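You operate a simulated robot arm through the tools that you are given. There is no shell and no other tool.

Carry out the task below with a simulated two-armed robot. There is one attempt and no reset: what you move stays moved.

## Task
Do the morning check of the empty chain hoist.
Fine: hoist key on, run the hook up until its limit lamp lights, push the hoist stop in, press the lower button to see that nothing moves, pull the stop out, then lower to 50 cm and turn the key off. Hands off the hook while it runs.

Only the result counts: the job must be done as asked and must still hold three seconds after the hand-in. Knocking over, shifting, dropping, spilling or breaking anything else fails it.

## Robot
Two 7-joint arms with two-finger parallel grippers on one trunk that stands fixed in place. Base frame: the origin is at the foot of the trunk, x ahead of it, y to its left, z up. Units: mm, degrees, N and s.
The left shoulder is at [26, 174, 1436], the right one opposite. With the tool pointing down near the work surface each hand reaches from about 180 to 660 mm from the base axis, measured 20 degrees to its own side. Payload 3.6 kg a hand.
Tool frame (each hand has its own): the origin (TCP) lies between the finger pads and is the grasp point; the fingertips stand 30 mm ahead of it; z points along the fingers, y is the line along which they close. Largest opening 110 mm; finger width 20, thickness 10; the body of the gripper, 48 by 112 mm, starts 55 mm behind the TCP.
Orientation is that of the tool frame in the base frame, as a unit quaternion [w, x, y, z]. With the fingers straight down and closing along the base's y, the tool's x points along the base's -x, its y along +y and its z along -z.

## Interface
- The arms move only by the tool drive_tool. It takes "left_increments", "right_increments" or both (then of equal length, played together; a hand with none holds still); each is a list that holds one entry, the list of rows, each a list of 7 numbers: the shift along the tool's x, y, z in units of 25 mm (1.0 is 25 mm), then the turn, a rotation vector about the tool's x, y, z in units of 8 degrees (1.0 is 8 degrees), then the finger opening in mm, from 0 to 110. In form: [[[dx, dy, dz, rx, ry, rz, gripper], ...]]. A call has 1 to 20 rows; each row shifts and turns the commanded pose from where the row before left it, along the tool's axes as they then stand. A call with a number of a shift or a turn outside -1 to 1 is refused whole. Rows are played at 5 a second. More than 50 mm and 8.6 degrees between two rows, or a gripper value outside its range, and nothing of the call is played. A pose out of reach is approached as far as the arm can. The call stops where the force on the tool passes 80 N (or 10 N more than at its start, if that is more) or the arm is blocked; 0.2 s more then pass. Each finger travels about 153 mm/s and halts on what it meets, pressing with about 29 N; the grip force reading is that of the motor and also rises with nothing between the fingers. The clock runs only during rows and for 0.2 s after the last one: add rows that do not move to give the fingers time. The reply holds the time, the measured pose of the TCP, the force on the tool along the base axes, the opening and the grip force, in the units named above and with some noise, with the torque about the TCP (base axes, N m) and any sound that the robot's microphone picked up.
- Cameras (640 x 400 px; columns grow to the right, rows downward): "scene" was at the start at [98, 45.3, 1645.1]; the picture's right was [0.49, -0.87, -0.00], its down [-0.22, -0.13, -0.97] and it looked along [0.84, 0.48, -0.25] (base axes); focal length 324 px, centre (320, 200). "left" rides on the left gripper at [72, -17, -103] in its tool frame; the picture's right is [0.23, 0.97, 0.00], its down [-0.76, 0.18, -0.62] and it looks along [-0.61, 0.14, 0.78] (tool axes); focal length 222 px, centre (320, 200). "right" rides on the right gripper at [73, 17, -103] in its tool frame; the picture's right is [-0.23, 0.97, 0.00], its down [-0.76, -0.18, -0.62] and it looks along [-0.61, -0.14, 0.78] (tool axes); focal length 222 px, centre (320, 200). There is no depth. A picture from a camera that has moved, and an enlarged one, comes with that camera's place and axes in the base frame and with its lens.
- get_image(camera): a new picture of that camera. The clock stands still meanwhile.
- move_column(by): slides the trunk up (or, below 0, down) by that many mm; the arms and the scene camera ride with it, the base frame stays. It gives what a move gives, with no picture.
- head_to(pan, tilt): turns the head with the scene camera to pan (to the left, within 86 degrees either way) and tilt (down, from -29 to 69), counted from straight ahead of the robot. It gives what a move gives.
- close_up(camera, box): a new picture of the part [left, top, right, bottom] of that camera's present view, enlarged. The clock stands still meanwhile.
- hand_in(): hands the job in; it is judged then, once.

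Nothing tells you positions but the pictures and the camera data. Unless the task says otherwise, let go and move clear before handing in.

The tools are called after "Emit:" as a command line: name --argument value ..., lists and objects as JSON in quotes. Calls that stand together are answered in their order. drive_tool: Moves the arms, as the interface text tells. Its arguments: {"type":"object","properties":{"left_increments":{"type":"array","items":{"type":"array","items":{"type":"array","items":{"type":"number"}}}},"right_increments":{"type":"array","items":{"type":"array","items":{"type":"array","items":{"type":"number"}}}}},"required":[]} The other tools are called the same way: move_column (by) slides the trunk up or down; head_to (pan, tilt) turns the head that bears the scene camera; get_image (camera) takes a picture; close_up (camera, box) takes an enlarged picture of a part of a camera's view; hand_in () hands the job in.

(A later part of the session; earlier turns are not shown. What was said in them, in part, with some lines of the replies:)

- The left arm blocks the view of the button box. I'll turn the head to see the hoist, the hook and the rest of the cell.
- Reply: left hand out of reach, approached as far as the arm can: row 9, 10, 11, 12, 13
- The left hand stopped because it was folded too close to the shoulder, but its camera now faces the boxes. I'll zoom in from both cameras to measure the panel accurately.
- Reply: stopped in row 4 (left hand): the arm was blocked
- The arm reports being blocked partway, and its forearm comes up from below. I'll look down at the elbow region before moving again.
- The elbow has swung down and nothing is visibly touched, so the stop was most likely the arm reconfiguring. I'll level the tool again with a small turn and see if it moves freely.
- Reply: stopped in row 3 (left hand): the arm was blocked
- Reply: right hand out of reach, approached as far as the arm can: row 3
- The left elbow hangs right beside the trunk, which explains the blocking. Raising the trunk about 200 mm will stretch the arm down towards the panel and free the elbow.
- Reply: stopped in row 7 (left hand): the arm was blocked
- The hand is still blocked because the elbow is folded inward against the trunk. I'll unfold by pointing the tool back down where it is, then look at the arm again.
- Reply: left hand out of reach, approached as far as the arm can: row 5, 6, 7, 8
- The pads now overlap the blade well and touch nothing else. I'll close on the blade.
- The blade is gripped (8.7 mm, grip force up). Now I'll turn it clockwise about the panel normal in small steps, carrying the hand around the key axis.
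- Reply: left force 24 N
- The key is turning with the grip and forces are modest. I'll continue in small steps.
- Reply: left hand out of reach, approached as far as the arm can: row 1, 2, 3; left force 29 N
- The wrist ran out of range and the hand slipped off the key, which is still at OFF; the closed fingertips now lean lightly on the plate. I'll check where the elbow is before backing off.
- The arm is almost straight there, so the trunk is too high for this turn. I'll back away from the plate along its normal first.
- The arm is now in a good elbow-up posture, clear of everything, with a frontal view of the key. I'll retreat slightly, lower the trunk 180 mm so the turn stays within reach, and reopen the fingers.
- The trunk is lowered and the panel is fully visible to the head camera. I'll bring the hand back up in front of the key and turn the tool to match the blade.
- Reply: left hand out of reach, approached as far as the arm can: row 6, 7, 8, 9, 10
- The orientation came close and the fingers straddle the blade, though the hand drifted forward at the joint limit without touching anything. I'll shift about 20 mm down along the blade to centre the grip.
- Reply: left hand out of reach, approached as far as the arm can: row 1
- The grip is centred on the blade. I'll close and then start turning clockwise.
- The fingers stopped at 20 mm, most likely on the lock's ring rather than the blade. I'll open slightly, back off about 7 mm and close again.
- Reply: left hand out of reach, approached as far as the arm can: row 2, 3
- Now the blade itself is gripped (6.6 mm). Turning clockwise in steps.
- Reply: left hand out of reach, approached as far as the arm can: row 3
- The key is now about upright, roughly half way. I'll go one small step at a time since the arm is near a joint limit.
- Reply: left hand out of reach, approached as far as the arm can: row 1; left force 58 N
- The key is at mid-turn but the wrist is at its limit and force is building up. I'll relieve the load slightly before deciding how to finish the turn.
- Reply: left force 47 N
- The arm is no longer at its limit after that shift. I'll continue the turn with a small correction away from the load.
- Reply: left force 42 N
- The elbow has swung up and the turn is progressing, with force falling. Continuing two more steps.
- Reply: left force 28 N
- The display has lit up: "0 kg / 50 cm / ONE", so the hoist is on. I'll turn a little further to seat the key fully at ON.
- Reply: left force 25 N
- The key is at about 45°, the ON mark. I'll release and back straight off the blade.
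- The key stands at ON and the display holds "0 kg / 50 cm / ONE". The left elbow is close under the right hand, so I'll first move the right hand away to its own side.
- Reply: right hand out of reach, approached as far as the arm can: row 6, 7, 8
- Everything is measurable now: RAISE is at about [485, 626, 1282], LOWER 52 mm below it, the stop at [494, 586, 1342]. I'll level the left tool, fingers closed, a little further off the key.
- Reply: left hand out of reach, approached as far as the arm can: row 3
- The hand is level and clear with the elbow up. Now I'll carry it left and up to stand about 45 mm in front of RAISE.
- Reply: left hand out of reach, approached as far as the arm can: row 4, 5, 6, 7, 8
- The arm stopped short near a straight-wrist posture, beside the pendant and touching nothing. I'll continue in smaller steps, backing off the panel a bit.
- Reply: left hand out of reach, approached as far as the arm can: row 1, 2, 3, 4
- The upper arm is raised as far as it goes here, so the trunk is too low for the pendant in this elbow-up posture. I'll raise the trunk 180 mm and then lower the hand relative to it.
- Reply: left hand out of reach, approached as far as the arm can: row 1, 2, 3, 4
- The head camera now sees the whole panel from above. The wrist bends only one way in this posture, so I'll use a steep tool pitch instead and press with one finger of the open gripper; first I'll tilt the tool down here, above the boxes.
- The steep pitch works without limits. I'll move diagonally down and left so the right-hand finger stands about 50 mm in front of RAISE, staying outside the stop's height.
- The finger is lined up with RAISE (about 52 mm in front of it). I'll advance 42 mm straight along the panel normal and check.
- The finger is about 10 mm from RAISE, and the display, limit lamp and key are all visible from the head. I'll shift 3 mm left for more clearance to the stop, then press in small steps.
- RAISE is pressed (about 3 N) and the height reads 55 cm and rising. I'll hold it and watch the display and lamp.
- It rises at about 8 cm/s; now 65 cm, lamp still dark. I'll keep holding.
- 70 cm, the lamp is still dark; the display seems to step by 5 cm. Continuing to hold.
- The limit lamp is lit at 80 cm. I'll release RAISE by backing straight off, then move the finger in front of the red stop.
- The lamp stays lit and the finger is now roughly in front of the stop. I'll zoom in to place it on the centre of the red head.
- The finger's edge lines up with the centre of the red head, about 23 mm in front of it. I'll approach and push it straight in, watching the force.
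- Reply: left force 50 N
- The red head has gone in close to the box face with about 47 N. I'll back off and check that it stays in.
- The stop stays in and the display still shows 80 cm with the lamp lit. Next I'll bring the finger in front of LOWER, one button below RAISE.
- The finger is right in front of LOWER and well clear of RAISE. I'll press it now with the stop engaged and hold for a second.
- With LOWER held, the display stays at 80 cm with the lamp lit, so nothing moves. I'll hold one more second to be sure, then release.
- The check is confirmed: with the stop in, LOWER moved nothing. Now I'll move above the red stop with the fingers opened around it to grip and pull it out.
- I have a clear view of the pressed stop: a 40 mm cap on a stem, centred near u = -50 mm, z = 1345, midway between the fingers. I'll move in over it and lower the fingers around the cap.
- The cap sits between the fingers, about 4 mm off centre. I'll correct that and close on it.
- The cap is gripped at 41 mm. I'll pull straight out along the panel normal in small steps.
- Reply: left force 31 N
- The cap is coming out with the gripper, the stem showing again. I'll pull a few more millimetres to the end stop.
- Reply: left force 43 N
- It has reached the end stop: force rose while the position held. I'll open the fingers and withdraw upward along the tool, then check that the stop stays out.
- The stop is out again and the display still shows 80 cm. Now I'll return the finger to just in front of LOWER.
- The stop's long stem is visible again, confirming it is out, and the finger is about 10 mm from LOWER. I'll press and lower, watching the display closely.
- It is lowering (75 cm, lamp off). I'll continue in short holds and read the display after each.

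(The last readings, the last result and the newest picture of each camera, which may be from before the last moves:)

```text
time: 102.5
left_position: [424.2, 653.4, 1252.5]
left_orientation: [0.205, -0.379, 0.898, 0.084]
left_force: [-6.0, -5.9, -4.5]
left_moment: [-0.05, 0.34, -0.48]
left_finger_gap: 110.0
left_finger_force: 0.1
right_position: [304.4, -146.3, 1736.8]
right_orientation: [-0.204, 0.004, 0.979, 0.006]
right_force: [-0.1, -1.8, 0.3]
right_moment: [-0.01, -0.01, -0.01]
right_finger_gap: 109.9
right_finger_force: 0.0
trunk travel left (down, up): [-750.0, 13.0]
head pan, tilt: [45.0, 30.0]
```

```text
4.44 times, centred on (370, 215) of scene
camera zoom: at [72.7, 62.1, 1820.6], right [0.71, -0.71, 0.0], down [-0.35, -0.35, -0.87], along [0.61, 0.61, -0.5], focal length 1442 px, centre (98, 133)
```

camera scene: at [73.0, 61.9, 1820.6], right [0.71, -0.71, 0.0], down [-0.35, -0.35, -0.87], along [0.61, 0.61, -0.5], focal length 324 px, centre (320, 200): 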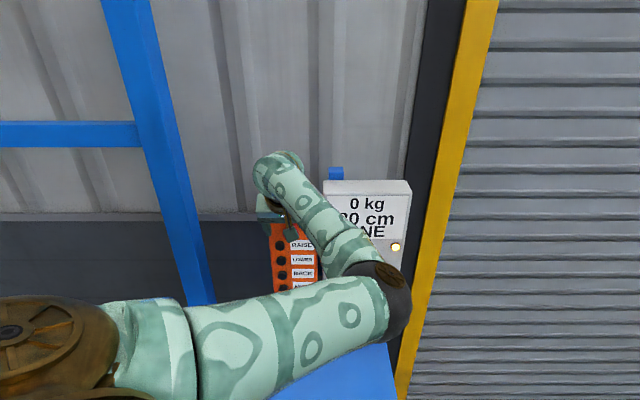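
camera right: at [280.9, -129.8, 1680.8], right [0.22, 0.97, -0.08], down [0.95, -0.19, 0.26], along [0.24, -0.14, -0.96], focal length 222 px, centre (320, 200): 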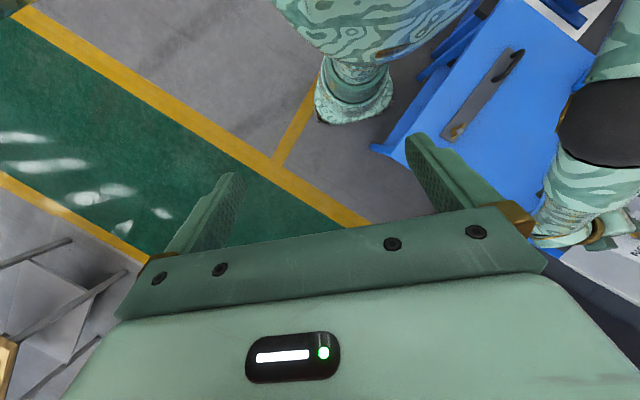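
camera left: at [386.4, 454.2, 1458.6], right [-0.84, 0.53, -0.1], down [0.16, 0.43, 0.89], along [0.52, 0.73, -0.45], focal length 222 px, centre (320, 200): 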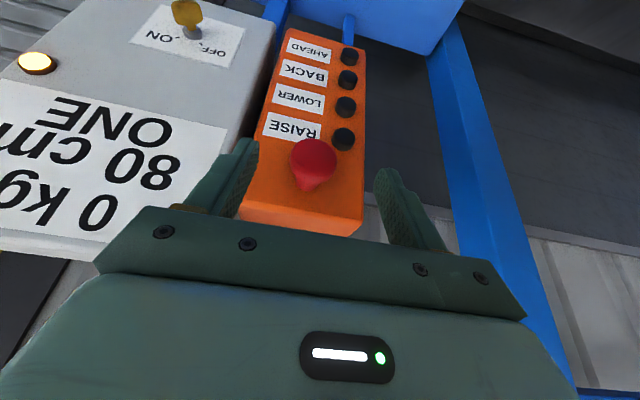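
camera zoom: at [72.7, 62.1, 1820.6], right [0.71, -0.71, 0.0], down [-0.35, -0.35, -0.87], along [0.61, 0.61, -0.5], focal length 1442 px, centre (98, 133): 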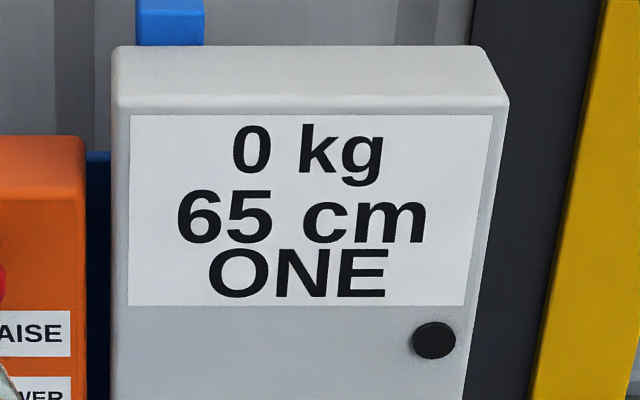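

65 cm now. I'll keep stepping in 0.4 s holds.

Emit:
drive_tool --left_increments '[[[0, 0, 0, 0, 0, 0, 110]]]'

Emit:
close_up --camera "scene" --box '[310, 170, 430, 260]'

Emit:
drive_tool --left_increments '[[[0, 0, 0, 0, 0, 0, 110]]]'

Emit:
close_up --camera "scene" --box '[310, 170, 430, 260]'

```text
time: 102.9
left_position: [424.9, 653.5, 1253.1]
left_orientation: [0.204, -0.379, 0.899, 0.083]
left_force: [-5.7, -5.4, -3.4]
left_moment: [-0.04, 0.36, -0.46]
left_finger_gap: 110.0
left_finger_force: 0.0
right_position: [304.8, -145.5, 1737.2]
right_orientation: [-0.204, 0.004, 0.979, 0.006]
right_force: [0.2, 0.5, -0.4]
right_moment: [-0.02, -0.01, -0.01]
right_finger_gap: 110.3
right_finger_force: 0.0
trunk travel left (down, up): [-750.0, 13.0]
head pan, tilt: [45.0, 30.0]
```

```text
4.44 times, centred on (370, 215) of scene
camera zoom: at [72.6, 62.1, 1820.6], right [0.71, -0.71, 0.0], down [-0.35, -0.35, -0.87], along [0.61, 0.61, -0.5], focal length 1442 px, centre (98, 133)
```

zoom: 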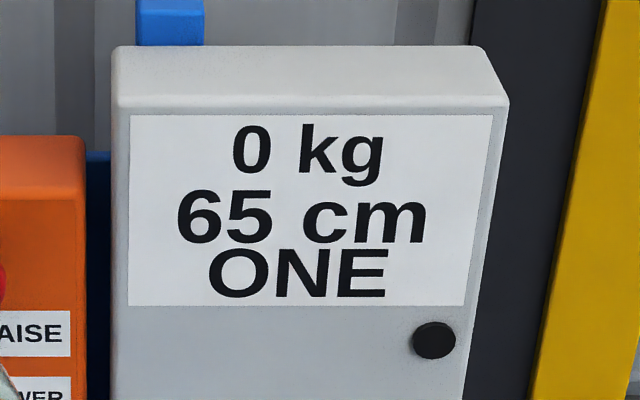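

```text
time: 103.3
left_position: [423.6, 653.3, 1253.6]
left_orientation: [0.204, -0.379, 0.899, 0.083]
left_force: [-5.4, -5.1, -4.0]
left_moment: [-0.01, 0.32, -0.46]
left_finger_gap: 110.0
left_finger_force: 0.1
right_position: [304.4, -145.8, 1736.5]
right_orientation: [-0.203, 0.004, 0.979, 0.005]
right_force: [-0.7, 0.2, 0.0]
right_moment: [0.02, -0.01, -0.01]
right_finger_gap: 110.0
right_finger_force: 0.0
trunk travel left (down, up): [-750.0, 13.0]
head pan, tilt: [45.0, 30.0]
```

```text
4.44 times, centred on (370, 215) of scene
camera zoom: at [72.6, 62.1, 1820.6], right [0.71, -0.71, 0.0], down [-0.35, -0.35, -0.87], along [0.61, 0.61, -0.5], focal length 1442 px, centre (98, 133)
```

zoom: 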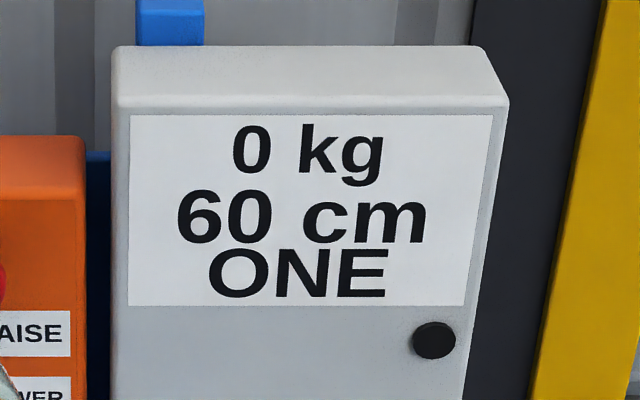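

The readings fit about 8 cm/s with rounding to 5 cm, so the hook is near 61 cm now. One more short hold will fix the phase.

Emit:
drive_tool --left_increments '[[[0, 0, 0, 0, 0, 0, 110]]]'

Emit:
close_up --camera "scene" --box '[310, 170, 430, 260]'

```text
time: 103.7
left_position: [423.3, 653.5, 1253.0]
left_orientation: [0.204, -0.379, 0.899, 0.083]
left_force: [-5.2, -5.7, -2.7]
left_moment: [-0.06, 0.35, -0.44]
left_finger_gap: 109.9
left_finger_force: 0.0
right_position: [304.4, -145.1, 1736.8]
right_orientation: [-0.203, 0.005, 0.979, 0.006]
right_force: [-0.1, -0.5, -0.4]
right_moment: [0.01, 0.0, -0.02]
right_finger_gap: 110.1
right_finger_force: 0.1
trunk travel left (down, up): [-750.0, 13.0]
head pan, tilt: [45.0, 30.0]
```

```text
4.44 times, centred on (370, 215) of scene
camera zoom: at [72.6, 62.0, 1820.6], right [0.71, -0.71, 0.0], down [-0.35, -0.35, -0.87], along [0.61, 0.61, -0.5], focal length 1442 px, centre (98, 133)
```

zoom: 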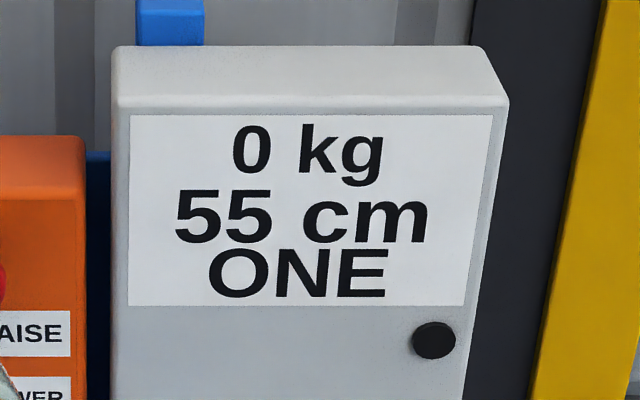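

55 cm now, about 57 cm by the timing. I'll hold 0.8 s more and release within the same call, so it stops at about 50 cm.

Emit:
drive_tool --left_increments '[[[0, 0, 0, 0, 0, 0, 110], [0, 0, 0, 0, 0, 0, 110], [0, 0, 0, 0, 0, 0, 110], [0, 0, 0, 0, 0, 0, 110], [0.54, 0, -0.26, 0, 0, 0, 110], [0.54, 0, -0.26, 0, 0, 0, 110], [0.54, 0, -0.26, 0, 0, 0, 110]]]'

Emit:
close_up --camera "scene" --box '[310, 170, 430, 260]'

Emit:
get_image --camera "left"

```text
time: 105.3
left_position: [393.5, 623.1, 1253.8]
left_orientation: [0.204, -0.379, 0.899, 0.084]
left_force: [-0.3, -0.1, 0.0]
left_moment: [-0.01, 0.01, 0.01]
left_finger_gap: 109.9
left_finger_force: 0.0
right_position: [304.2, -145.1, 1737.1]
right_orientation: [-0.205, 0.004, 0.979, 0.006]
right_force: [-0.4, 0.0, -0.5]
right_moment: [-0.03, 0.01, -0.04]
right_finger_gap: 110.0
right_finger_force: 0.1
trunk travel left (down, up): [-750.0, 13.0]
head pan, tilt: [45.0, 30.0]
```

```text
4.44 times, centred on (370, 215) of scene
camera zoom: at [73.4, 62.5, 1820.6], right [0.71, -0.71, 0.0], down [-0.35, -0.35, -0.87], along [0.61, 0.61, -0.5], focal length 1442 px, centre (98, 133)
```

zoom: 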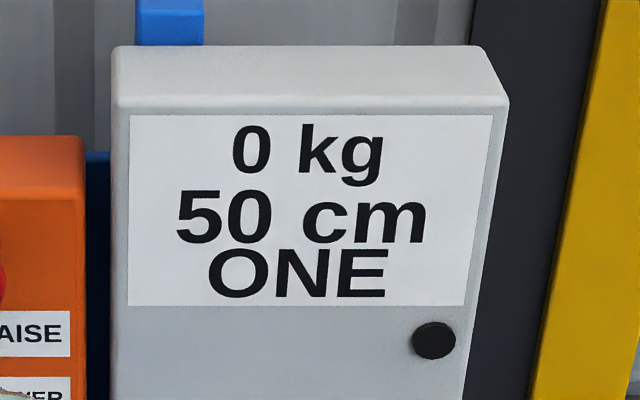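

```text
taken
camera left: at [328.3, 532.1, 1314.7], right [-0.84, 0.53, -0.1], down [0.16, 0.43, 0.89], along [0.52, 0.73, -0.45], focal length 222 px, centre (320, 200)
```

left: 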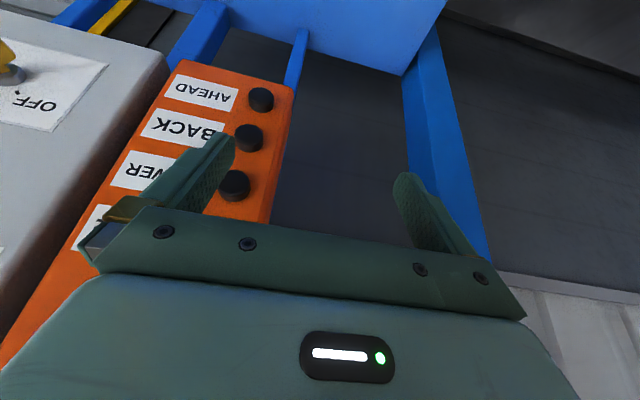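

The display reads 50 cm with the hook stopped. Next is the key: I'll move the hand right, in front of the key box and clear of everything.

Emit:
drive_tool --left_increments '[[[0.2, -0.5, -0.1, 0, 0, 0, 110], [0.061, -0.9, -0.023, 0, 0, 0, 100], [0.061, -0.9, -0.023, 0, 0, 0, 90], [0.061, -0.9, -0.023, 0, 0, 0, 80], [0.061, -0.9, -0.023, 0, 0, 0, 70], [0.061, -0.9, -0.023, 0, 0, 0, 60], [0.061, -0.9, -0.023, 0, 0, 0, 60], [0.061, -0.9, -0.023, 0, 0, 0, 60], [0.061, -0.9, -0.023, 0, 0, 0, 60], [0.061, -0.9, -0.023, 0, 0, 0, 60], [0.061, -0.9, -0.023, 0, 0, 0, 60], [0.061, -0.9, -0.023, 0, 0, 0, 60]]]'

Emit:
get_image --camera "left"

Emit:
get_image --camera "scene"

```text
time: 107.9
left_position: [563.1, 423.3, 1253.2]
left_orientation: [0.204, -0.379, 0.899, 0.083]
left_force: [0.8, 0.1, 0.1]
left_moment: [-0.01, 0.0, 0.03]
left_finger_gap: 59.7
left_finger_force: 0.1
right_position: [305.6, -145.6, 1735.9]
right_orientation: [-0.205, 0.005, 0.979, 0.006]
right_force: [0.6, -0.3, 0.0]
right_moment: [0.03, -0.03, 0.02]
right_finger_gap: 110.1
right_finger_force: 0.0
trunk travel left (down, up): [-750.0, 13.0]
head pan, tilt: [45.0, 30.0]
```

```text
taken
camera left: at [498.9, 333.5, 1314.7], right [-0.84, 0.53, -0.1], down [0.16, 0.43, 0.89], along [0.52, 0.73, -0.45], focal length 222 px, centre (320, 200)
```

left: 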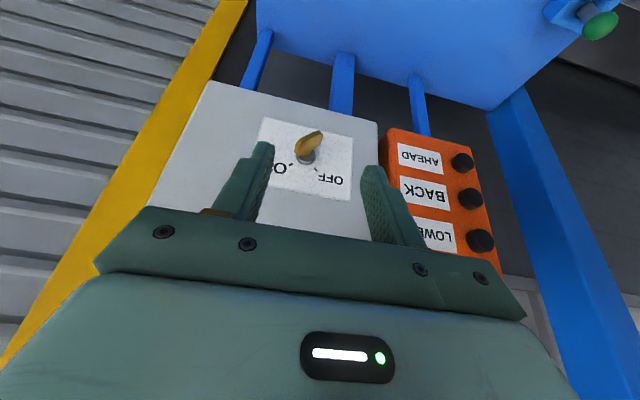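

```text
taken
camera scene: at [74.3, 62.4, 1820.6], right [0.71, -0.71, 0.0], down [-0.35, -0.35, -0.87], along [0.61, 0.61, -0.5], focal length 324 px, centre (320, 200)
```

scene: 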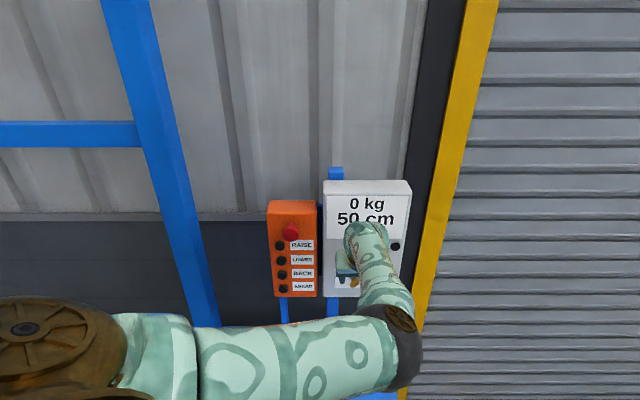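

Lowering the trunk back by 200 mm gives the reach I need at the key; nothing is in the way underneath. From there I can also look at the hook from the same height as at the start.

Emit:
move_column --by -200

Emit:
head_to --pan 86 --tilt 5

Emit:
close_up --camera "scene" --box '[0, 120, 240, 400]'

Emit:
head_to --pan 45 --tilt 30

Emit:
get_image --camera "scene"

Emit:
get_image --camera "left"

```text
time: 110.1
left_position: [562.8, 421.8, 1053.5]
left_orientation: [0.204, -0.379, 0.899, 0.083]
left_force: [0.0, 0.4, -0.7]
left_moment: [0.03, 0.01, -0.04]
left_finger_gap: 60.1
left_finger_force: 0.0
right_position: [305.8, -145.2, 1536.3]
right_orientation: [-0.204, 0.004, 0.979, 0.006]
right_force: [1.2, -0.5, 0.3]
right_moment: [0.01, -0.01, -0.01]
right_finger_gap: 110.0
right_finger_force: 0.0
trunk travel left (down, up): [-550.0, 213.0]
head pan, tilt: [45.0, 30.0]
```

```text
time: 111.2
left_position: [562.4, 422.9, 1053.2]
left_orientation: [0.204, -0.379, 0.899, 0.084]
left_force: [-0.9, -0.3, -1.4]
left_moment: [0.01, -0.04, 0.01]
left_finger_gap: 59.8
left_finger_force: 0.1
right_position: [304.5, -145.5, 1536.9]
right_orientation: [-0.205, 0.004, 0.979, 0.006]
right_force: [0.2, -0.2, -0.1]
right_moment: [-0.01, -0.02, 0.01]
right_finger_gap: 109.8
right_finger_force: 0.2
trunk travel left (down, up): [-550.0, 213.0]
head pan, tilt: [85.9, 5.0]
```

```text
1.43 times, centred on (120, 260) of scene
camera zoom: at [23.5, 90.5, 1660.9], right [1.0, -0.07, 0.0], down [-0.01, -0.09, -1.0], along [0.07, 0.99, -0.09], focal length 463 px, centre (606, 114)
```

zoom: 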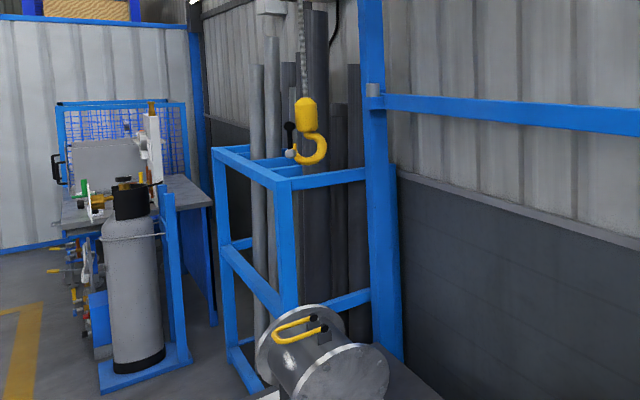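

```text
time: 112.2
left_position: [563.5, 423.4, 1052.1]
left_orientation: [0.204, -0.379, 0.899, 0.083]
left_force: [-0.3, 0.7, 0.6]
left_moment: [0.0, -0.01, 0.0]
left_finger_gap: 59.6
left_finger_force: 0.0
right_position: [305.3, -144.3, 1536.6]
right_orientation: [-0.205, 0.005, 0.979, 0.006]
right_force: [-0.4, 0.3, 0.8]
right_moment: [0.04, -0.02, 0.02]
right_finger_gap: 110.2
right_finger_force: 0.0
trunk travel left (down, up): [-550.0, 213.0]
head pan, tilt: [45.0, 30.0]
```

```text
taken
camera scene: at [80.8, 62.9, 1620.5], right [0.71, -0.71, 0.0], down [-0.35, -0.35, -0.87], along [0.61, 0.61, -0.5], focal length 324 px, centre (320, 200)
```

scene: 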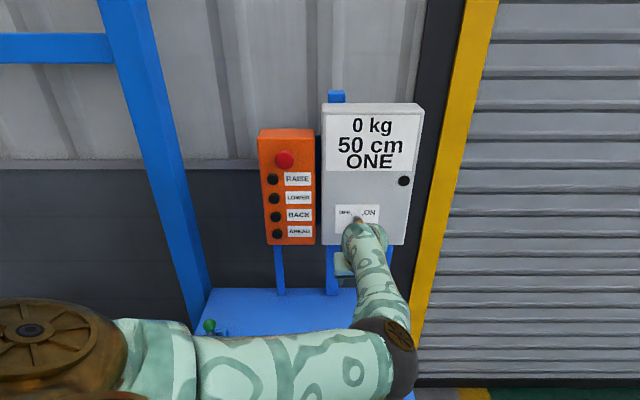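

```text
taken
camera left: at [498.4, 333.6, 1114.8], right [-0.84, 0.53, -0.1], down [0.16, 0.43, 0.89], along [0.52, 0.73, -0.45], focal length 222 px, centre (320, 200)
```

left: 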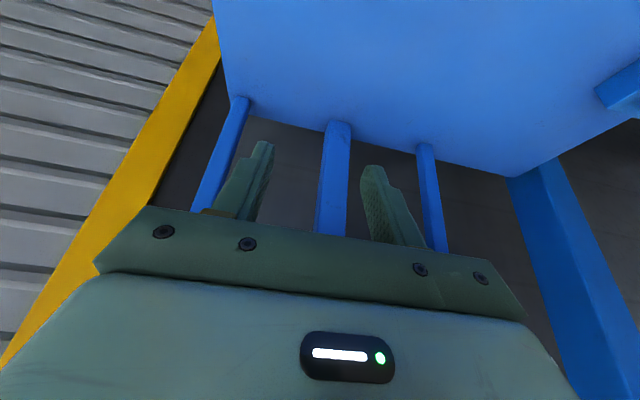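

The hook hangs practically where it was at the start, and the display still reads 50 cm. Now the key: I'll pitch the tool a little and raise it so the open fingers straddle the key blade at a safe distance.

Emit:
drive_tool --left_increments '[[[0, 0, 0, 0, -1, 0, 60], [-0.646, -0.07, -0.692, 0, 0, 0, 60], [-0.646, -0.07, -0.692, 0, 0, 0, 60], [-0.646, -0.07, -0.692, 0, 0, 0, 60], [-0.646, -0.07, -0.692, 0, 0, 0, 60], [-0.646, -0.07, -0.692, 0, 0, 0, 60], [0, 0, 0, 0, 0, 0, 60]]]'

Emit:
close_up --camera "left" --box '[200, 60, 440, 240]'

Emit:
get_image --camera "scene"

```text
time: 113.8
left_position: [582.8, 430.9, 1170.8]
left_orientation: [0.266, -0.371, 0.883, 0.108]
left_force: [-0.8, 0.2, 0.9]
left_moment: [0.0, 0.01, 0.0]
left_finger_gap: 60.1
left_finger_force: 0.1
right_position: [305.1, -145.2, 1536.1]
right_orientation: [-0.204, 0.005, 0.979, 0.005]
right_force: [0.8, -0.1, 0.2]
right_moment: [-0.01, -0.01, 0.03]
right_finger_gap: 110.0
right_finger_force: 0.2
trunk travel left (down, up): [-550.0, 213.0]
head pan, tilt: [45.0, 30.0]
```

```text
2.22 times, centred on (320, 150) of left
camera zoom: at [513.2, 336.3, 1216.1], right [-0.83, 0.54, -0.13], down [0.07, 0.34, 0.94], along [0.56, 0.77, -0.32], focal length 494 px, centre (320, 311)
```

zoom: 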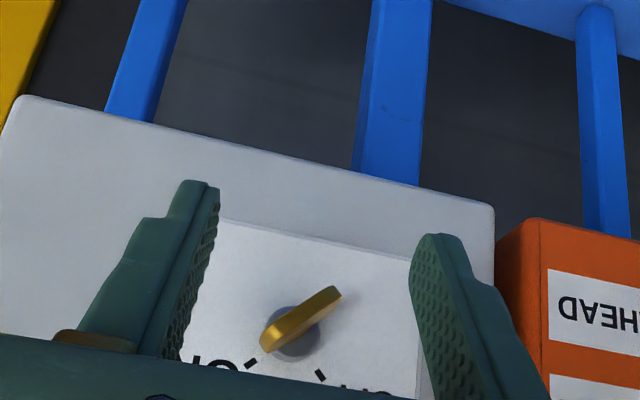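

```text
taken
camera scene: at [80.9, 62.9, 1620.5], right [0.71, -0.71, 0.0], down [-0.35, -0.35, -0.87], along [0.61, 0.61, -0.5], focal length 324 px, centre (320, 200)
```

scene: 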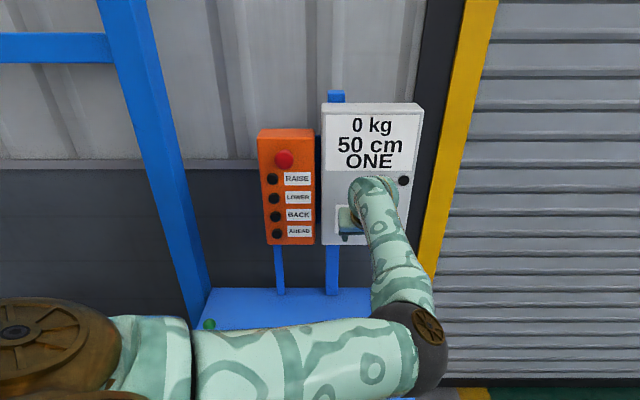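

The blade points to ON and is centred between the fingers. I'll return to the steeper pitch and move in so the two fingers stand left and right of the blade; closing them will turn it upright towards OFF.

Emit:
drive_tool --left_increments '[[[0, 0, 0, 0, 1, 0, 60], [-0.419, 0.023, 0.227, 0, 0, 0, 60], [-0.419, 0.023, 0.227, 0, 0, 0, 60], [-0.419, 0.023, 0.227, 0, 0, 0, 60], [0, 0, 0, 0, 0, 0, 60]]]'

Emit:
close_up --camera "left" --box '[200, 60, 440, 240]'

Emit:
get_image --camera "scene"

```text
time: 115.0
left_position: [607.5, 457.6, 1168.6]
left_orientation: [0.204, -0.379, 0.899, 0.084]
left_force: [-0.2, 0.3, 0.4]
left_moment: [-0.02, -0.01, -0.02]
left_finger_gap: 59.9
left_finger_force: 0.1
right_position: [305.9, -146.2, 1537.1]
right_orientation: [-0.205, 0.004, 0.979, 0.006]
right_force: [-0.2, 0.3, 0.5]
right_moment: [0.02, -0.01, 0.0]
right_finger_gap: 110.1
right_finger_force: 0.1
trunk travel left (down, up): [-550.0, 213.0]
head pan, tilt: [45.0, 30.0]
```

```text
2.22 times, centred on (320, 150) of left
camera zoom: at [541.8, 368.3, 1230.2], right [-0.84, 0.53, -0.1], down [0.16, 0.43, 0.89], along [0.52, 0.73, -0.45], focal length 494 px, centre (320, 311)
```

zoom: 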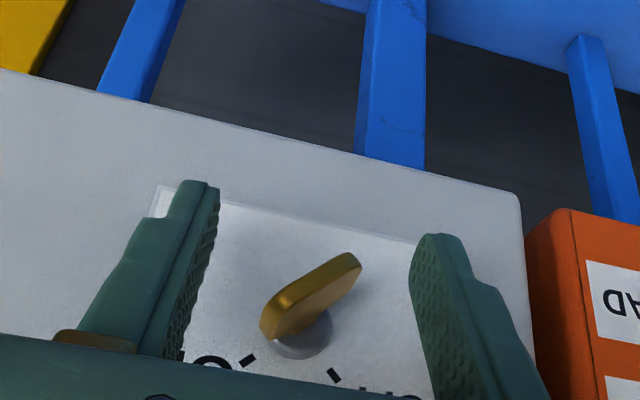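

```text
taken
camera scene: at [80.7, 62.4, 1620.5], right [0.71, -0.71, 0.0], down [-0.35, -0.35, -0.87], along [0.61, 0.61, -0.5], focal length 324 px, centre (320, 200)
```

scene: 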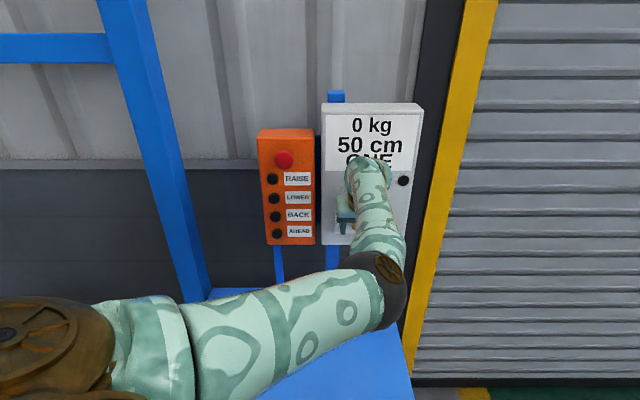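

Closing here would only catch the blade's edge, so instead I'll push its upper end left with the inner face of the right finger, which is a simple straight move. First I'll raise the hand 20 mm and line up.

Emit:
drive_tool --left_increments '[[[-0.35, 0.18, -0.275, 0, 0, 0, 60], [-0.35, 0.18, -0.275, 0, 0, 0, 60], [0, 0, 0, 0, 0, 0, 60]]]'

Emit:
close_up --camera "left" --box '[200, 60, 440, 240]'

Emit:
close_up --camera "scene" --box '[300, 90, 440, 260]'

```text
time: 115.8
left_position: [607.2, 471.4, 1187.7]
left_orientation: [0.205, -0.378, 0.899, 0.083]
left_force: [0.3, -0.2, -0.5]
left_moment: [0.0, 0.0, -0.03]
left_finger_gap: 60.1
left_finger_force: 0.0
right_position: [305.2, -145.3, 1534.9]
right_orientation: [-0.205, 0.004, 0.979, 0.005]
right_force: [0.3, 0.7, -0.2]
right_moment: [0.02, -0.02, -0.01]
right_finger_gap: 109.8
right_finger_force: 0.1
trunk travel left (down, up): [-550.0, 213.0]
head pan, tilt: [45.0, 30.0]
```

```text
2.22 times, centred on (320, 150) of left
camera zoom: at [542.8, 381.9, 1249.9], right [-0.84, 0.53, -0.1], down [0.16, 0.43, 0.89], along [0.52, 0.73, -0.45], focal length 494 px, centre (320, 311)
```

zoom: 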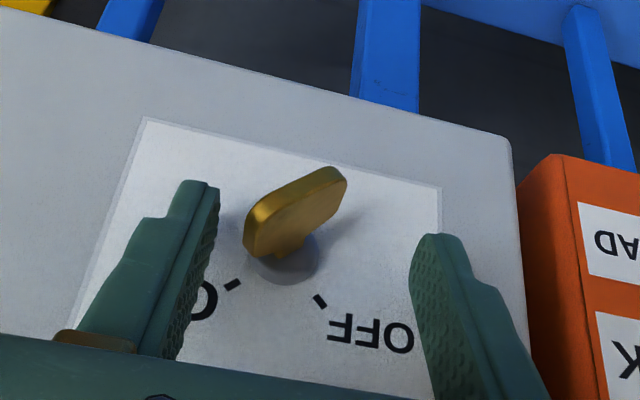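

```text
2.35 times, centred on (370, 175) of scene
camera zoom: at [81.0, 62.8, 1620.5], right [0.71, -0.71, 0.0], down [-0.35, -0.35, -0.87], along [0.61, 0.61, -0.5], focal length 763 px, centre (202, 259)
```

zoom: 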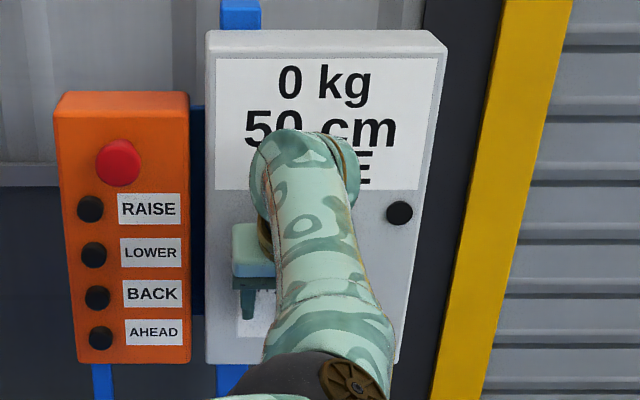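

The right finger's inner face is about 11 mm from the blade's ON end and overlaps it well. I'll sweep left in small steps.

Emit:
drive_tool --left_increments '[[[0, 0.16, 0, 0, 0, 0, 60], [0, 0.16, 0, 0, 0, 0, 60], [0, 0.16, 0, 0, 0, 0, 60], [-0.01, 0.16, -0.02, 0, 0, 0, 60]]]'

Emit:
close_up --camera "left" --box '[200, 60, 440, 240]'

```text
time: 116.8
left_position: [597.3, 479.5, 1188.9]
left_orientation: [0.204, -0.378, 0.899, 0.083]
left_force: [8.3, -4.8, 3.9]
left_moment: [-0.14, -0.29, -0.18]
left_finger_gap: 64.6
left_finger_force: 5.4
right_position: [306.7, -146.5, 1536.3]
right_orientation: [-0.204, 0.004, 0.979, 0.006]
right_force: [-1.8, 0.2, -0.3]
right_moment: [-0.03, 0.02, 0.0]
right_finger_gap: 110.0
right_finger_force: 0.0
trunk travel left (down, up): [-550.0, 213.0]
head pan, tilt: [45.0, 30.0]
```

```text
2.22 times, centred on (320, 150) of left
camera zoom: at [532.6, 390.5, 1250.9], right [-0.84, 0.54, -0.1], down [0.16, 0.43, 0.89], along [0.52, 0.73, -0.45], focal length 494 px, centre (320, 311)
```

zoom: 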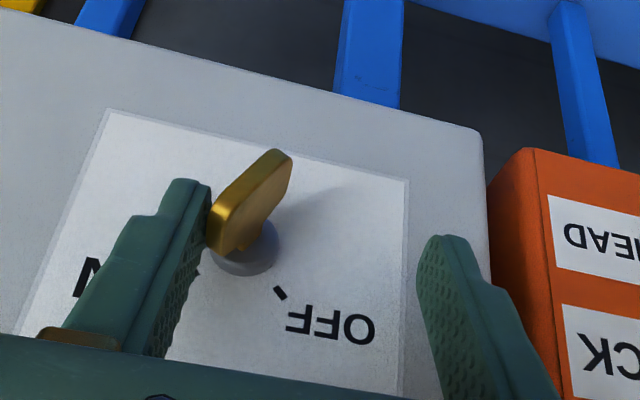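

The finger is turning the blade but the gripper yields (gap grew to 64.6 mm). I'll open fully so the finger rests on its end stop, and push again.

Emit:
drive_tool --left_increments '[[[0, 0, 0, 0, 0, 0, 110], [0, 0.3, 0, 0, 0, 0, 110], [0, 0.3, 0, 0, 0, 0, 110], [0, 0.3, 0, 0, 0, 0, 110]]]'

Emit:
close_up --camera "left" --box '[130, 40, 370, 220]'

```text
time: 117.8
left_position: [581.8, 496.9, 1190.0]
left_orientation: [0.204, -0.377, 0.899, 0.083]
left_force: [6.2, -3.2, 1.8]
left_moment: [-0.08, -0.23, -0.02]
left_finger_gap: 110.0
left_finger_force: 0.0
right_position: [306.4, -146.6, 1535.1]
right_orientation: [-0.205, 0.004, 0.979, 0.005]
right_force: [0.4, 0.2, -0.2]
right_moment: [-0.03, 0.04, -0.01]
right_finger_gap: 110.0
right_finger_force: 0.2
trunk travel left (down, up): [-550.0, 213.0]
head pan, tilt: [45.0, 30.0]
```

```text
2.22 times, centred on (250, 130) of left
camera zoom: at [516.9, 406.8, 1250.4], right [-0.84, 0.54, -0.1], down [0.16, 0.43, 0.89], along [0.52, 0.73, -0.45], focal length 494 px, centre (476, 356)
```

zoom: 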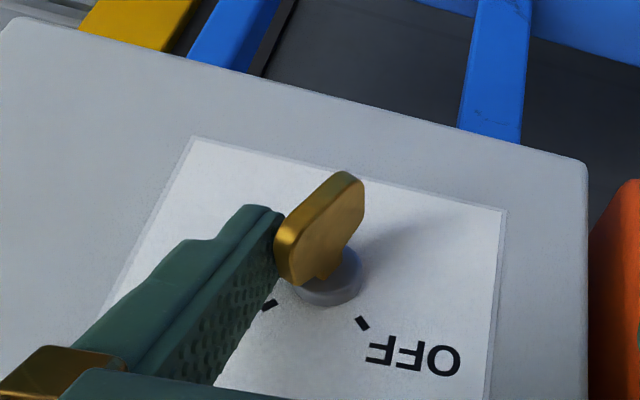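

The finger is against the blade's end with the gripper on its stop. Continuing the sweep to the left.

Emit:
drive_tool --left_increments '[[[0, 0.18, 0, 0, 0, 0, 110], [0, 0.18, 0, 0, 0, 0, 110], [-0.01, 0.18, -0.02, 0, 0, 0, 110]]]'

Emit:
close_up --camera "left" --box '[130, 40, 370, 220]'

Emit:
close_up --camera "scene" --box '[300, 90, 440, 260]'

```text
time: 118.6
left_position: [581.7, 496.4, 1190.5]
left_orientation: [0.206, -0.373, 0.901, 0.079]
left_force: [40.2, -23.2, 11.3]
left_moment: [-0.99, -1.28, -0.37]
left_finger_gap: 110.2
left_finger_force: 0.1
right_position: [313.2, -152.3, 1533.8]
right_orientation: [-0.208, 0.005, 0.978, 0.008]
right_force: [0.4, -0.1, -0.2]
right_moment: [0.05, 0.02, -0.03]
right_finger_gap: 110.0
right_finger_force: 0.1
trunk travel left (down, up): [-550.0, 213.0]
head pan, tilt: [45.0, 30.0]
```

```text
2.22 times, centred on (250, 130) of left
camera zoom: at [515.5, 408.6, 1250.9], right [-0.83, 0.54, -0.11], down [0.17, 0.43, 0.89], along [0.53, 0.72, -0.45], focal length 494 px, centre (476, 356)
```

zoom: 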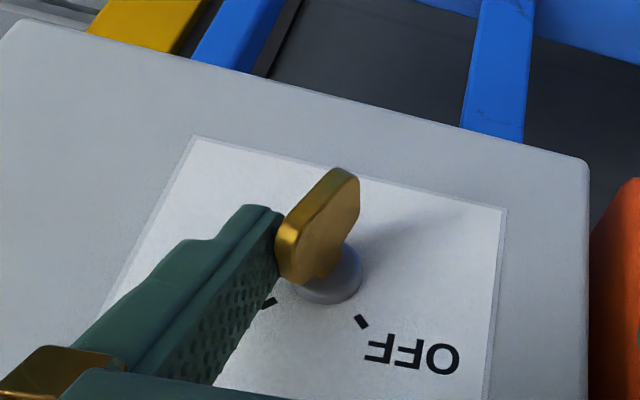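

```text
2.35 times, centred on (370, 175) of scene
camera zoom: at [90.8, 56.1, 1620.4], right [0.7, -0.71, -0.01], down [-0.36, -0.35, -0.87], along [0.61, 0.61, -0.5], focal length 763 px, centre (202, 259)
```

zoom: 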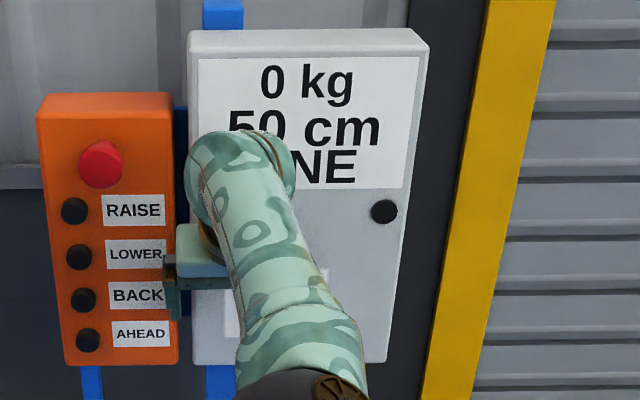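

The finger is blocked at 47 N, most likely by the lock's ring next to the blade. I'll back off right, raise slightly and retreat 6 mm so the tip clears the ring, then push again.

Emit:
drive_tool --left_increments '[[[0, -0.4, 0, 0, 0, 0, 110], [0.165, -0.16, -0.21, 0, 0, 0, 110], [0, 0, 0, 0, 0, 0, 110]]]'

Emit:
close_up --camera "left" --box '[130, 40, 370, 220]'

```text
time: 119.4
left_position: [573.7, 497.1, 1191.9]
left_orientation: [0.203, -0.381, 0.898, 0.086]
left_force: [-1.2, -0.2, 0.9]
left_moment: [-0.02, 0.01, 0.02]
left_finger_gap: 110.0
left_finger_force: 0.1
right_position: [305.0, -146.1, 1535.9]
right_orientation: [-0.205, 0.004, 0.979, 0.006]
right_force: [0.1, -0.5, 0.2]
right_moment: [0.05, -0.02, -0.02]
right_finger_gap: 109.8
right_finger_force: 0.1
trunk travel left (down, up): [-550.0, 213.0]
head pan, tilt: [45.0, 30.0]
```

```text
2.22 times, centred on (250, 130) of left
camera zoom: at [509.7, 406.8, 1253.5], right [-0.84, 0.53, -0.1], down [0.16, 0.42, 0.89], along [0.51, 0.73, -0.44], focal length 494 px, centre (476, 356)
```

zoom: 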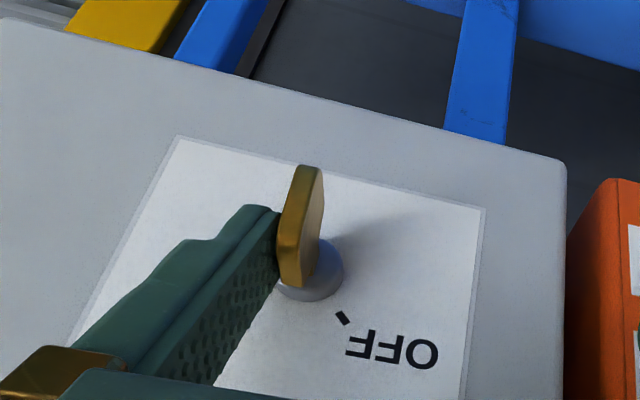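

Backing off freed the finger from the ring and the blade has swung to nearly upright. I'll continue sweeping left, rising slightly.

Emit:
drive_tool --left_increments '[[[-0.015, 0.16, -0.03, 0, 0, 0, 110], [-0.015, 0.16, -0.03, 0, 0, 0, 110], [-0.015, 0.16, -0.03, 0, 0, 0, 110]]]'

Emit:
close_up --camera "left" --box '[130, 40, 370, 220]'

Emit:
close_up --camera "scene" --box '[300, 90, 440, 260]'

```text
time: 120.2
left_position: [572.4, 497.7, 1194.1]
left_orientation: [0.204, -0.377, 0.9, 0.081]
left_force: [18.7, -12.7, -2.7]
left_moment: [-0.31, -0.28, 0.03]
left_finger_gap: 109.9
left_finger_force: 0.0
right_position: [310.2, -147.9, 1535.8]
right_orientation: [-0.206, 0.004, 0.979, 0.006]
right_force: [-0.4, -0.7, -0.3]
right_moment: [-0.01, -0.03, 0.0]
right_finger_gap: 110.0
right_finger_force: 0.1
trunk travel left (down, up): [-550.0, 213.0]
head pan, tilt: [45.0, 30.0]
```

```text
2.22 times, centred on (250, 130) of left
camera zoom: at [507.3, 408.7, 1255.1], right [-0.84, 0.54, -0.11], down [0.17, 0.43, 0.89], along [0.52, 0.72, -0.45], focal length 494 px, centre (476, 356)
```

zoom: 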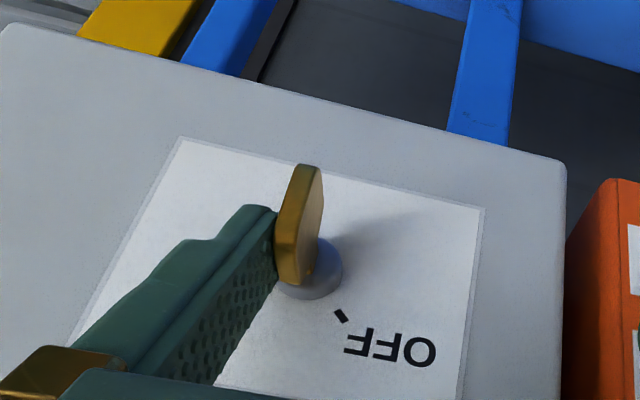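

```text
2.35 times, centred on (370, 175) of scene
camera zoom: at [86.1, 60.5, 1620.3], right [0.71, -0.71, 0.0], down [-0.36, -0.35, -0.87], along [0.61, 0.61, -0.5], focal length 763 px, centre (202, 259)
```

zoom: 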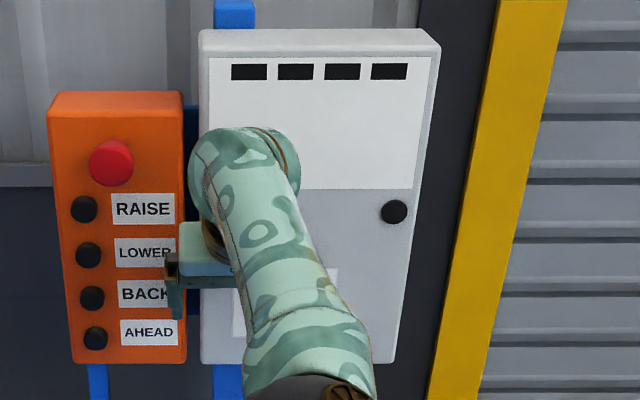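

The display has gone dark, so the hoist is already off, but the blade is only about upright. I'll raise the fingertip for more leverage and finish the turn to the OFF mark.

Emit:
drive_tool --left_increments '[[[0, -0.3, 0, 0, 0, 0, 110], [-0.12, 0, -0.253, 0, 0, 0, 110], [0, 0.2, 0, 0, 0, 0, 110], [0, 0.16, 0, 0, 0, 0, 110], [0, 0.16, 0, 0, 0, 0, 110]]]'

Emit:
close_up --camera "left" --box '[130, 40, 370, 220]'

```text
time: 121.4
left_position: [567.2, 502.8, 1203.7]
left_orientation: [0.206, -0.377, 0.899, 0.082]
left_force: [17.9, -6.5, 11.8]
left_moment: [-0.68, -1.09, 0.38]
left_finger_gap: 109.9
left_finger_force: 0.1
right_position: [308.8, -148.4, 1536.0]
right_orientation: [-0.206, 0.005, 0.979, 0.007]
right_force: [0.1, 0.2, -0.6]
right_moment: [0.06, -0.01, 0.02]
right_finger_gap: 110.3
right_finger_force: 0.1
trunk travel left (down, up): [-550.0, 213.0]
head pan, tilt: [45.0, 30.0]
```

```text
2.22 times, centred on (250, 130) of left
camera zoom: at [501.8, 413.2, 1264.9], right [-0.84, 0.54, -0.11], down [0.16, 0.43, 0.89], along [0.52, 0.73, -0.44], focal length 494 px, centre (476, 356)
```

zoom: 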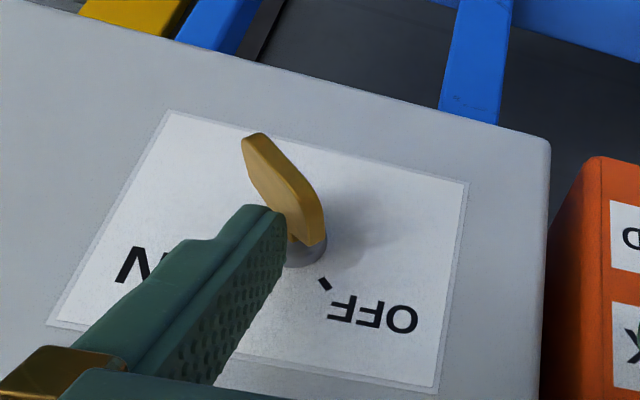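

The blade now points to the OFF mark (about -42°). One more small nudge to seat it against its stop.

Emit:
drive_tool --left_increments '[[[0, 0.14, 0, 0, 0, 0, 110], [0, 0, 0, 0, 0, 0, 110]]]'

Emit:
close_up --camera "left" --box '[130, 40, 370, 220]'

```text
time: 122.0
left_position: [565.9, 501.5, 1204.2]
left_orientation: [0.206, -0.378, 0.899, 0.08]
left_force: [30.1, -17.0, 20.1]
left_moment: [-1.25, -1.71, 0.31]
left_finger_gap: 110.4
left_finger_force: 0.3
right_position: [310.3, -150.3, 1535.9]
right_orientation: [-0.205, 0.005, 0.979, 0.008]
right_force: [-0.6, -0.6, -0.1]
right_moment: [0.0, -0.02, 0.0]
right_finger_gap: 110.0
right_finger_force: 0.1
trunk travel left (down, up): [-550.0, 213.0]
head pan, tilt: [45.0, 30.0]
```

```text
2.22 times, centred on (250, 130) of left
camera zoom: at [500.7, 413.5, 1264.9], right [-0.84, 0.54, -0.11], down [0.16, 0.43, 0.89], along [0.52, 0.73, -0.44], focal length 494 px, centre (476, 356)
```

zoom: 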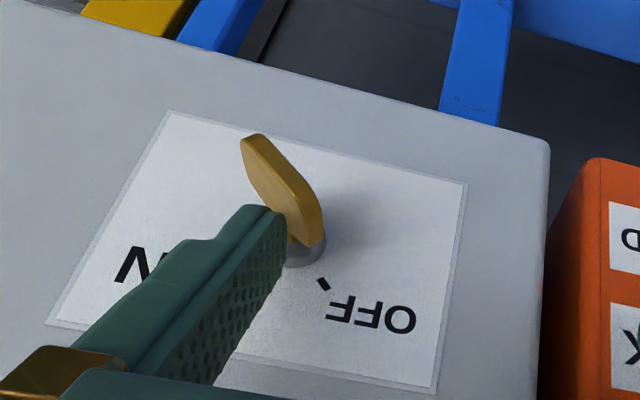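

It is against the stop (force rises, no more motion), so the key is fully at OFF. I'll ease off to the right and withdraw from the panel.

Emit:
drive_tool --left_increments '[[[0, -0.4, 0, 0, 0, 0, 110], [-0.05, -0.1, -0.1, 0, 0, 0, 110], [0.4, 0, -0.2, 0, 0, 0, 110], [0.54, 0, -0.26, 0, 0, 0, 110], [0.54, 0, -0.26, 0, 0, 0, 110], [0.54, 0, -0.26, 0, 0, 0, 110], [0.54, 0, -0.26, 0, 0, 0, 110]]]'

Emit:
get_image --camera "left"

Emit:
get_image --camera "scene"

```text
time: 123.6
left_position: [519.5, 447.9, 1205.8]
left_orientation: [0.205, -0.379, 0.899, 0.083]
left_force: [-0.8, -0.3, 0.1]
left_moment: [0.01, -0.03, 0.02]
left_finger_gap: 110.2
left_finger_force: 0.1
right_position: [305.1, -146.4, 1536.2]
right_orientation: [-0.205, 0.004, 0.979, 0.006]
right_force: [0.0, 0.1, -0.1]
right_moment: [0.0, 0.01, 0.03]
right_finger_gap: 110.2
right_finger_force: 0.1
trunk travel left (down, up): [-550.0, 213.0]
head pan, tilt: [45.0, 30.0]
```

```text
taken
camera left: at [454.8, 359.1, 1266.3], right [-0.84, 0.53, -0.1], down [0.16, 0.43, 0.89], along [0.52, 0.73, -0.45], focal length 222 px, centre (320, 200)
```

left: 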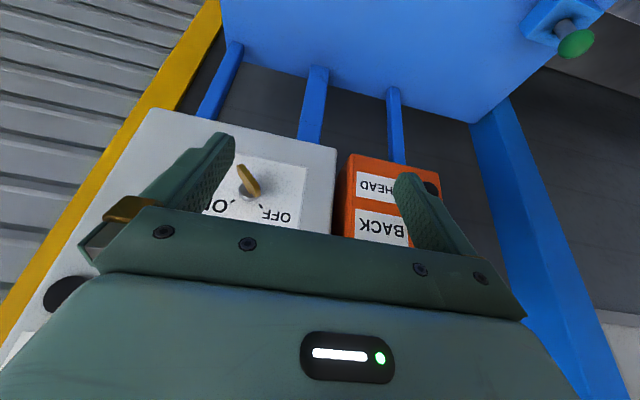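

```text
taken
camera scene: at [80.4, 62.0, 1620.5], right [0.71, -0.71, 0.0], down [-0.35, -0.35, -0.87], along [0.61, 0.61, -0.5], focal length 324 px, centre (320, 200)
```

scene: 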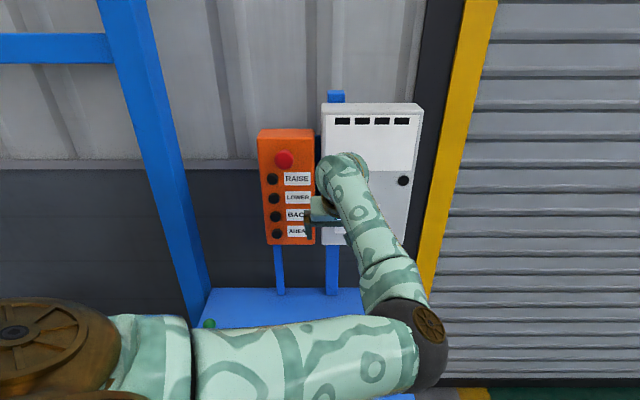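

The key points to OFF, the display is dark and the hand is clear. I'll step back a bit more and do a last check of the key, the stop and the hook.

Emit:
drive_tool --left_increments '[[[0.5, 0, -0.24, 0, 0, 0, 110], [0.5, 0, -0.24, 0, 0, 0, 110], [0.5, 0, -0.24, 0, 0, 0, 110]]]'

Emit:
close_up --camera "left" --box '[140, 60, 460, 260]'

Emit:
close_up --camera "scene" --box '[230, 80, 440, 260]'

Emit:
head_to --pan 86 --tilt 5

Emit:
close_up --camera "scene" --box '[0, 120, 240, 400]'

Emit:
get_image --camera "scene"

```text
time: 124.4
left_position: [491.8, 419.6, 1204.7]
left_orientation: [0.205, -0.379, 0.899, 0.083]
left_force: [0.1, -1.0, 0.1]
left_moment: [-0.03, 0.01, 0.02]
left_finger_gap: 110.1
left_finger_force: 0.0
right_position: [305.9, -145.3, 1536.7]
right_orientation: [-0.204, 0.004, 0.979, 0.005]
right_force: [0.0, -0.3, 0.0]
right_moment: [-0.01, -0.03, 0.0]
right_finger_gap: 110.1
right_finger_force: 0.1
trunk travel left (down, up): [-550.0, 213.0]
head pan, tilt: [45.0, 30.0]
```

```text
2.00 times, centred on (300, 160) of left
camera zoom: at [425.9, 329.8, 1266.2], right [-0.84, 0.53, -0.1], down [0.16, 0.43, 0.89], along [0.52, 0.73, -0.45], focal length 444 px, centre (360, 280)
```

zoom: 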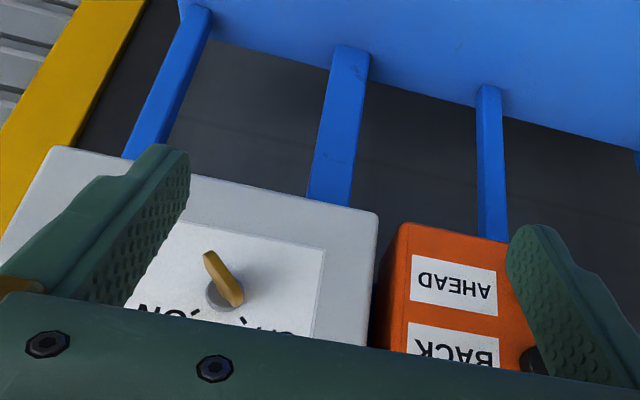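

```text
2.22 times, centred on (335, 170) of scene
camera zoom: at [80.6, 63.1, 1620.5], right [0.71, -0.71, 0.0], down [-0.35, -0.35, -0.87], along [0.61, 0.61, -0.5], focal length 721 px, centre (287, 267)
```

zoom: 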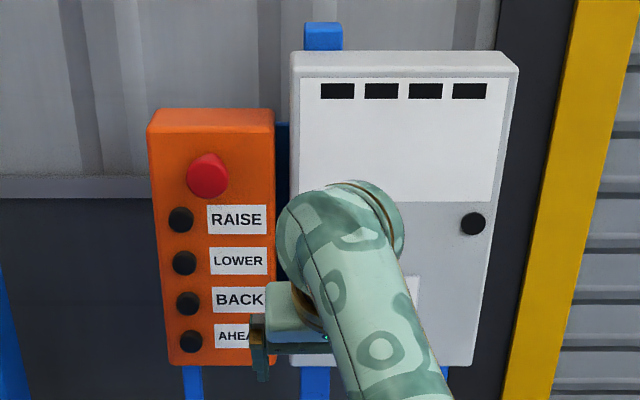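

```text
time: 125.5
left_position: [492.8, 418.8, 1204.7]
left_orientation: [0.204, -0.379, 0.899, 0.083]
left_force: [-0.4, 0.0, -0.5]
left_moment: [-0.01, 0.0, 0.04]
left_finger_gap: 109.8
left_finger_force: 0.0
right_position: [305.1, -144.9, 1538.0]
right_orientation: [-0.205, 0.004, 0.979, 0.005]
right_force: [0.2, 0.3, 0.2]
right_moment: [-0.01, -0.03, -0.02]
right_finger_gap: 110.0
right_finger_force: 0.1
trunk travel left (down, up): [-550.0, 213.0]
head pan, tilt: [85.9, 5.0]
```

```text
1.43 times, centred on (120, 260) of scene
camera zoom: at [23.4, 90.5, 1660.9], right [1.0, -0.07, 0.0], down [-0.01, -0.09, -1.0], along [0.07, 0.99, -0.09], focal length 463 px, centre (606, 114)
```

zoom: 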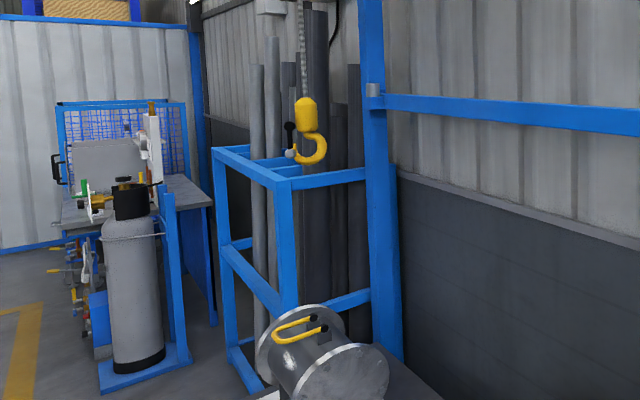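

```text
taken
camera scene: at [23.4, 90.5, 1660.9], right [1.0, -0.07, 0.0], down [-0.01, -0.09, -1.0], along [0.07, 0.99, -0.09], focal length 324 px, centre (320, 200)
```

scene: 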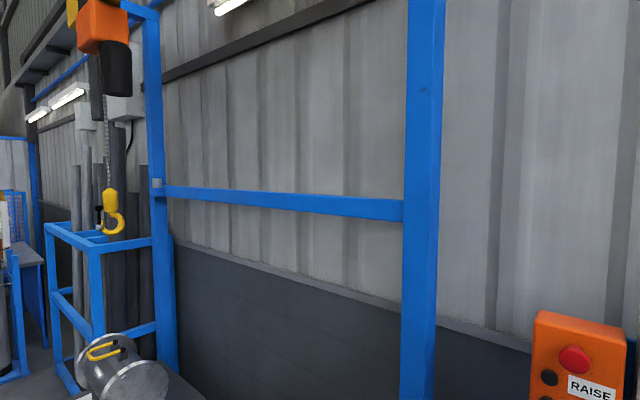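

I'm handing it in. The key is at OFF and the display is dark, the stop is pulled out, and the hook last read 50 cm. It looks within about a centimetre of where it hung at the start. Both hands are clear of everything.

Emit:
hand_in

```text
The job is handed in.
```

I ran the morning check of the hoist in the order you gave, and the job is handed in.

| Step | What happened |
|---|---|
| Key on | The display came up at 0 kg and 50 cm. |
| Hook up | The limit lamp lit at 80 cm. |
| Stop in, LOWER pressed | I held LOWER for about 2 seconds; the display stayed at 80 cm with the lamp lit, so nothing moved. |
| Stop out | The red stop came fully out to its end. |
| Lower to 50 cm | The display read 50 cm when I released the button. |
| Key off | The key is against its OFF stop and the display is dark. |

- **Height:** the display only steps by 5 cm, so the 50 cm is a rounded reading. From the head camera the hook looks about a centimetre below where it hung at the start.
- **Slips while turning the key on:** the gripper slid off the key on the first try. The fingertips then leaned on the key box's front plate with about 28 N for a moment.
- **Slips while turning it off:** a finger pushed against the ring around the lock at up to 47 N. I saw no damage or movement on the box from either.

The hands never touched the hook, and I did not press BACK or AHEAD.
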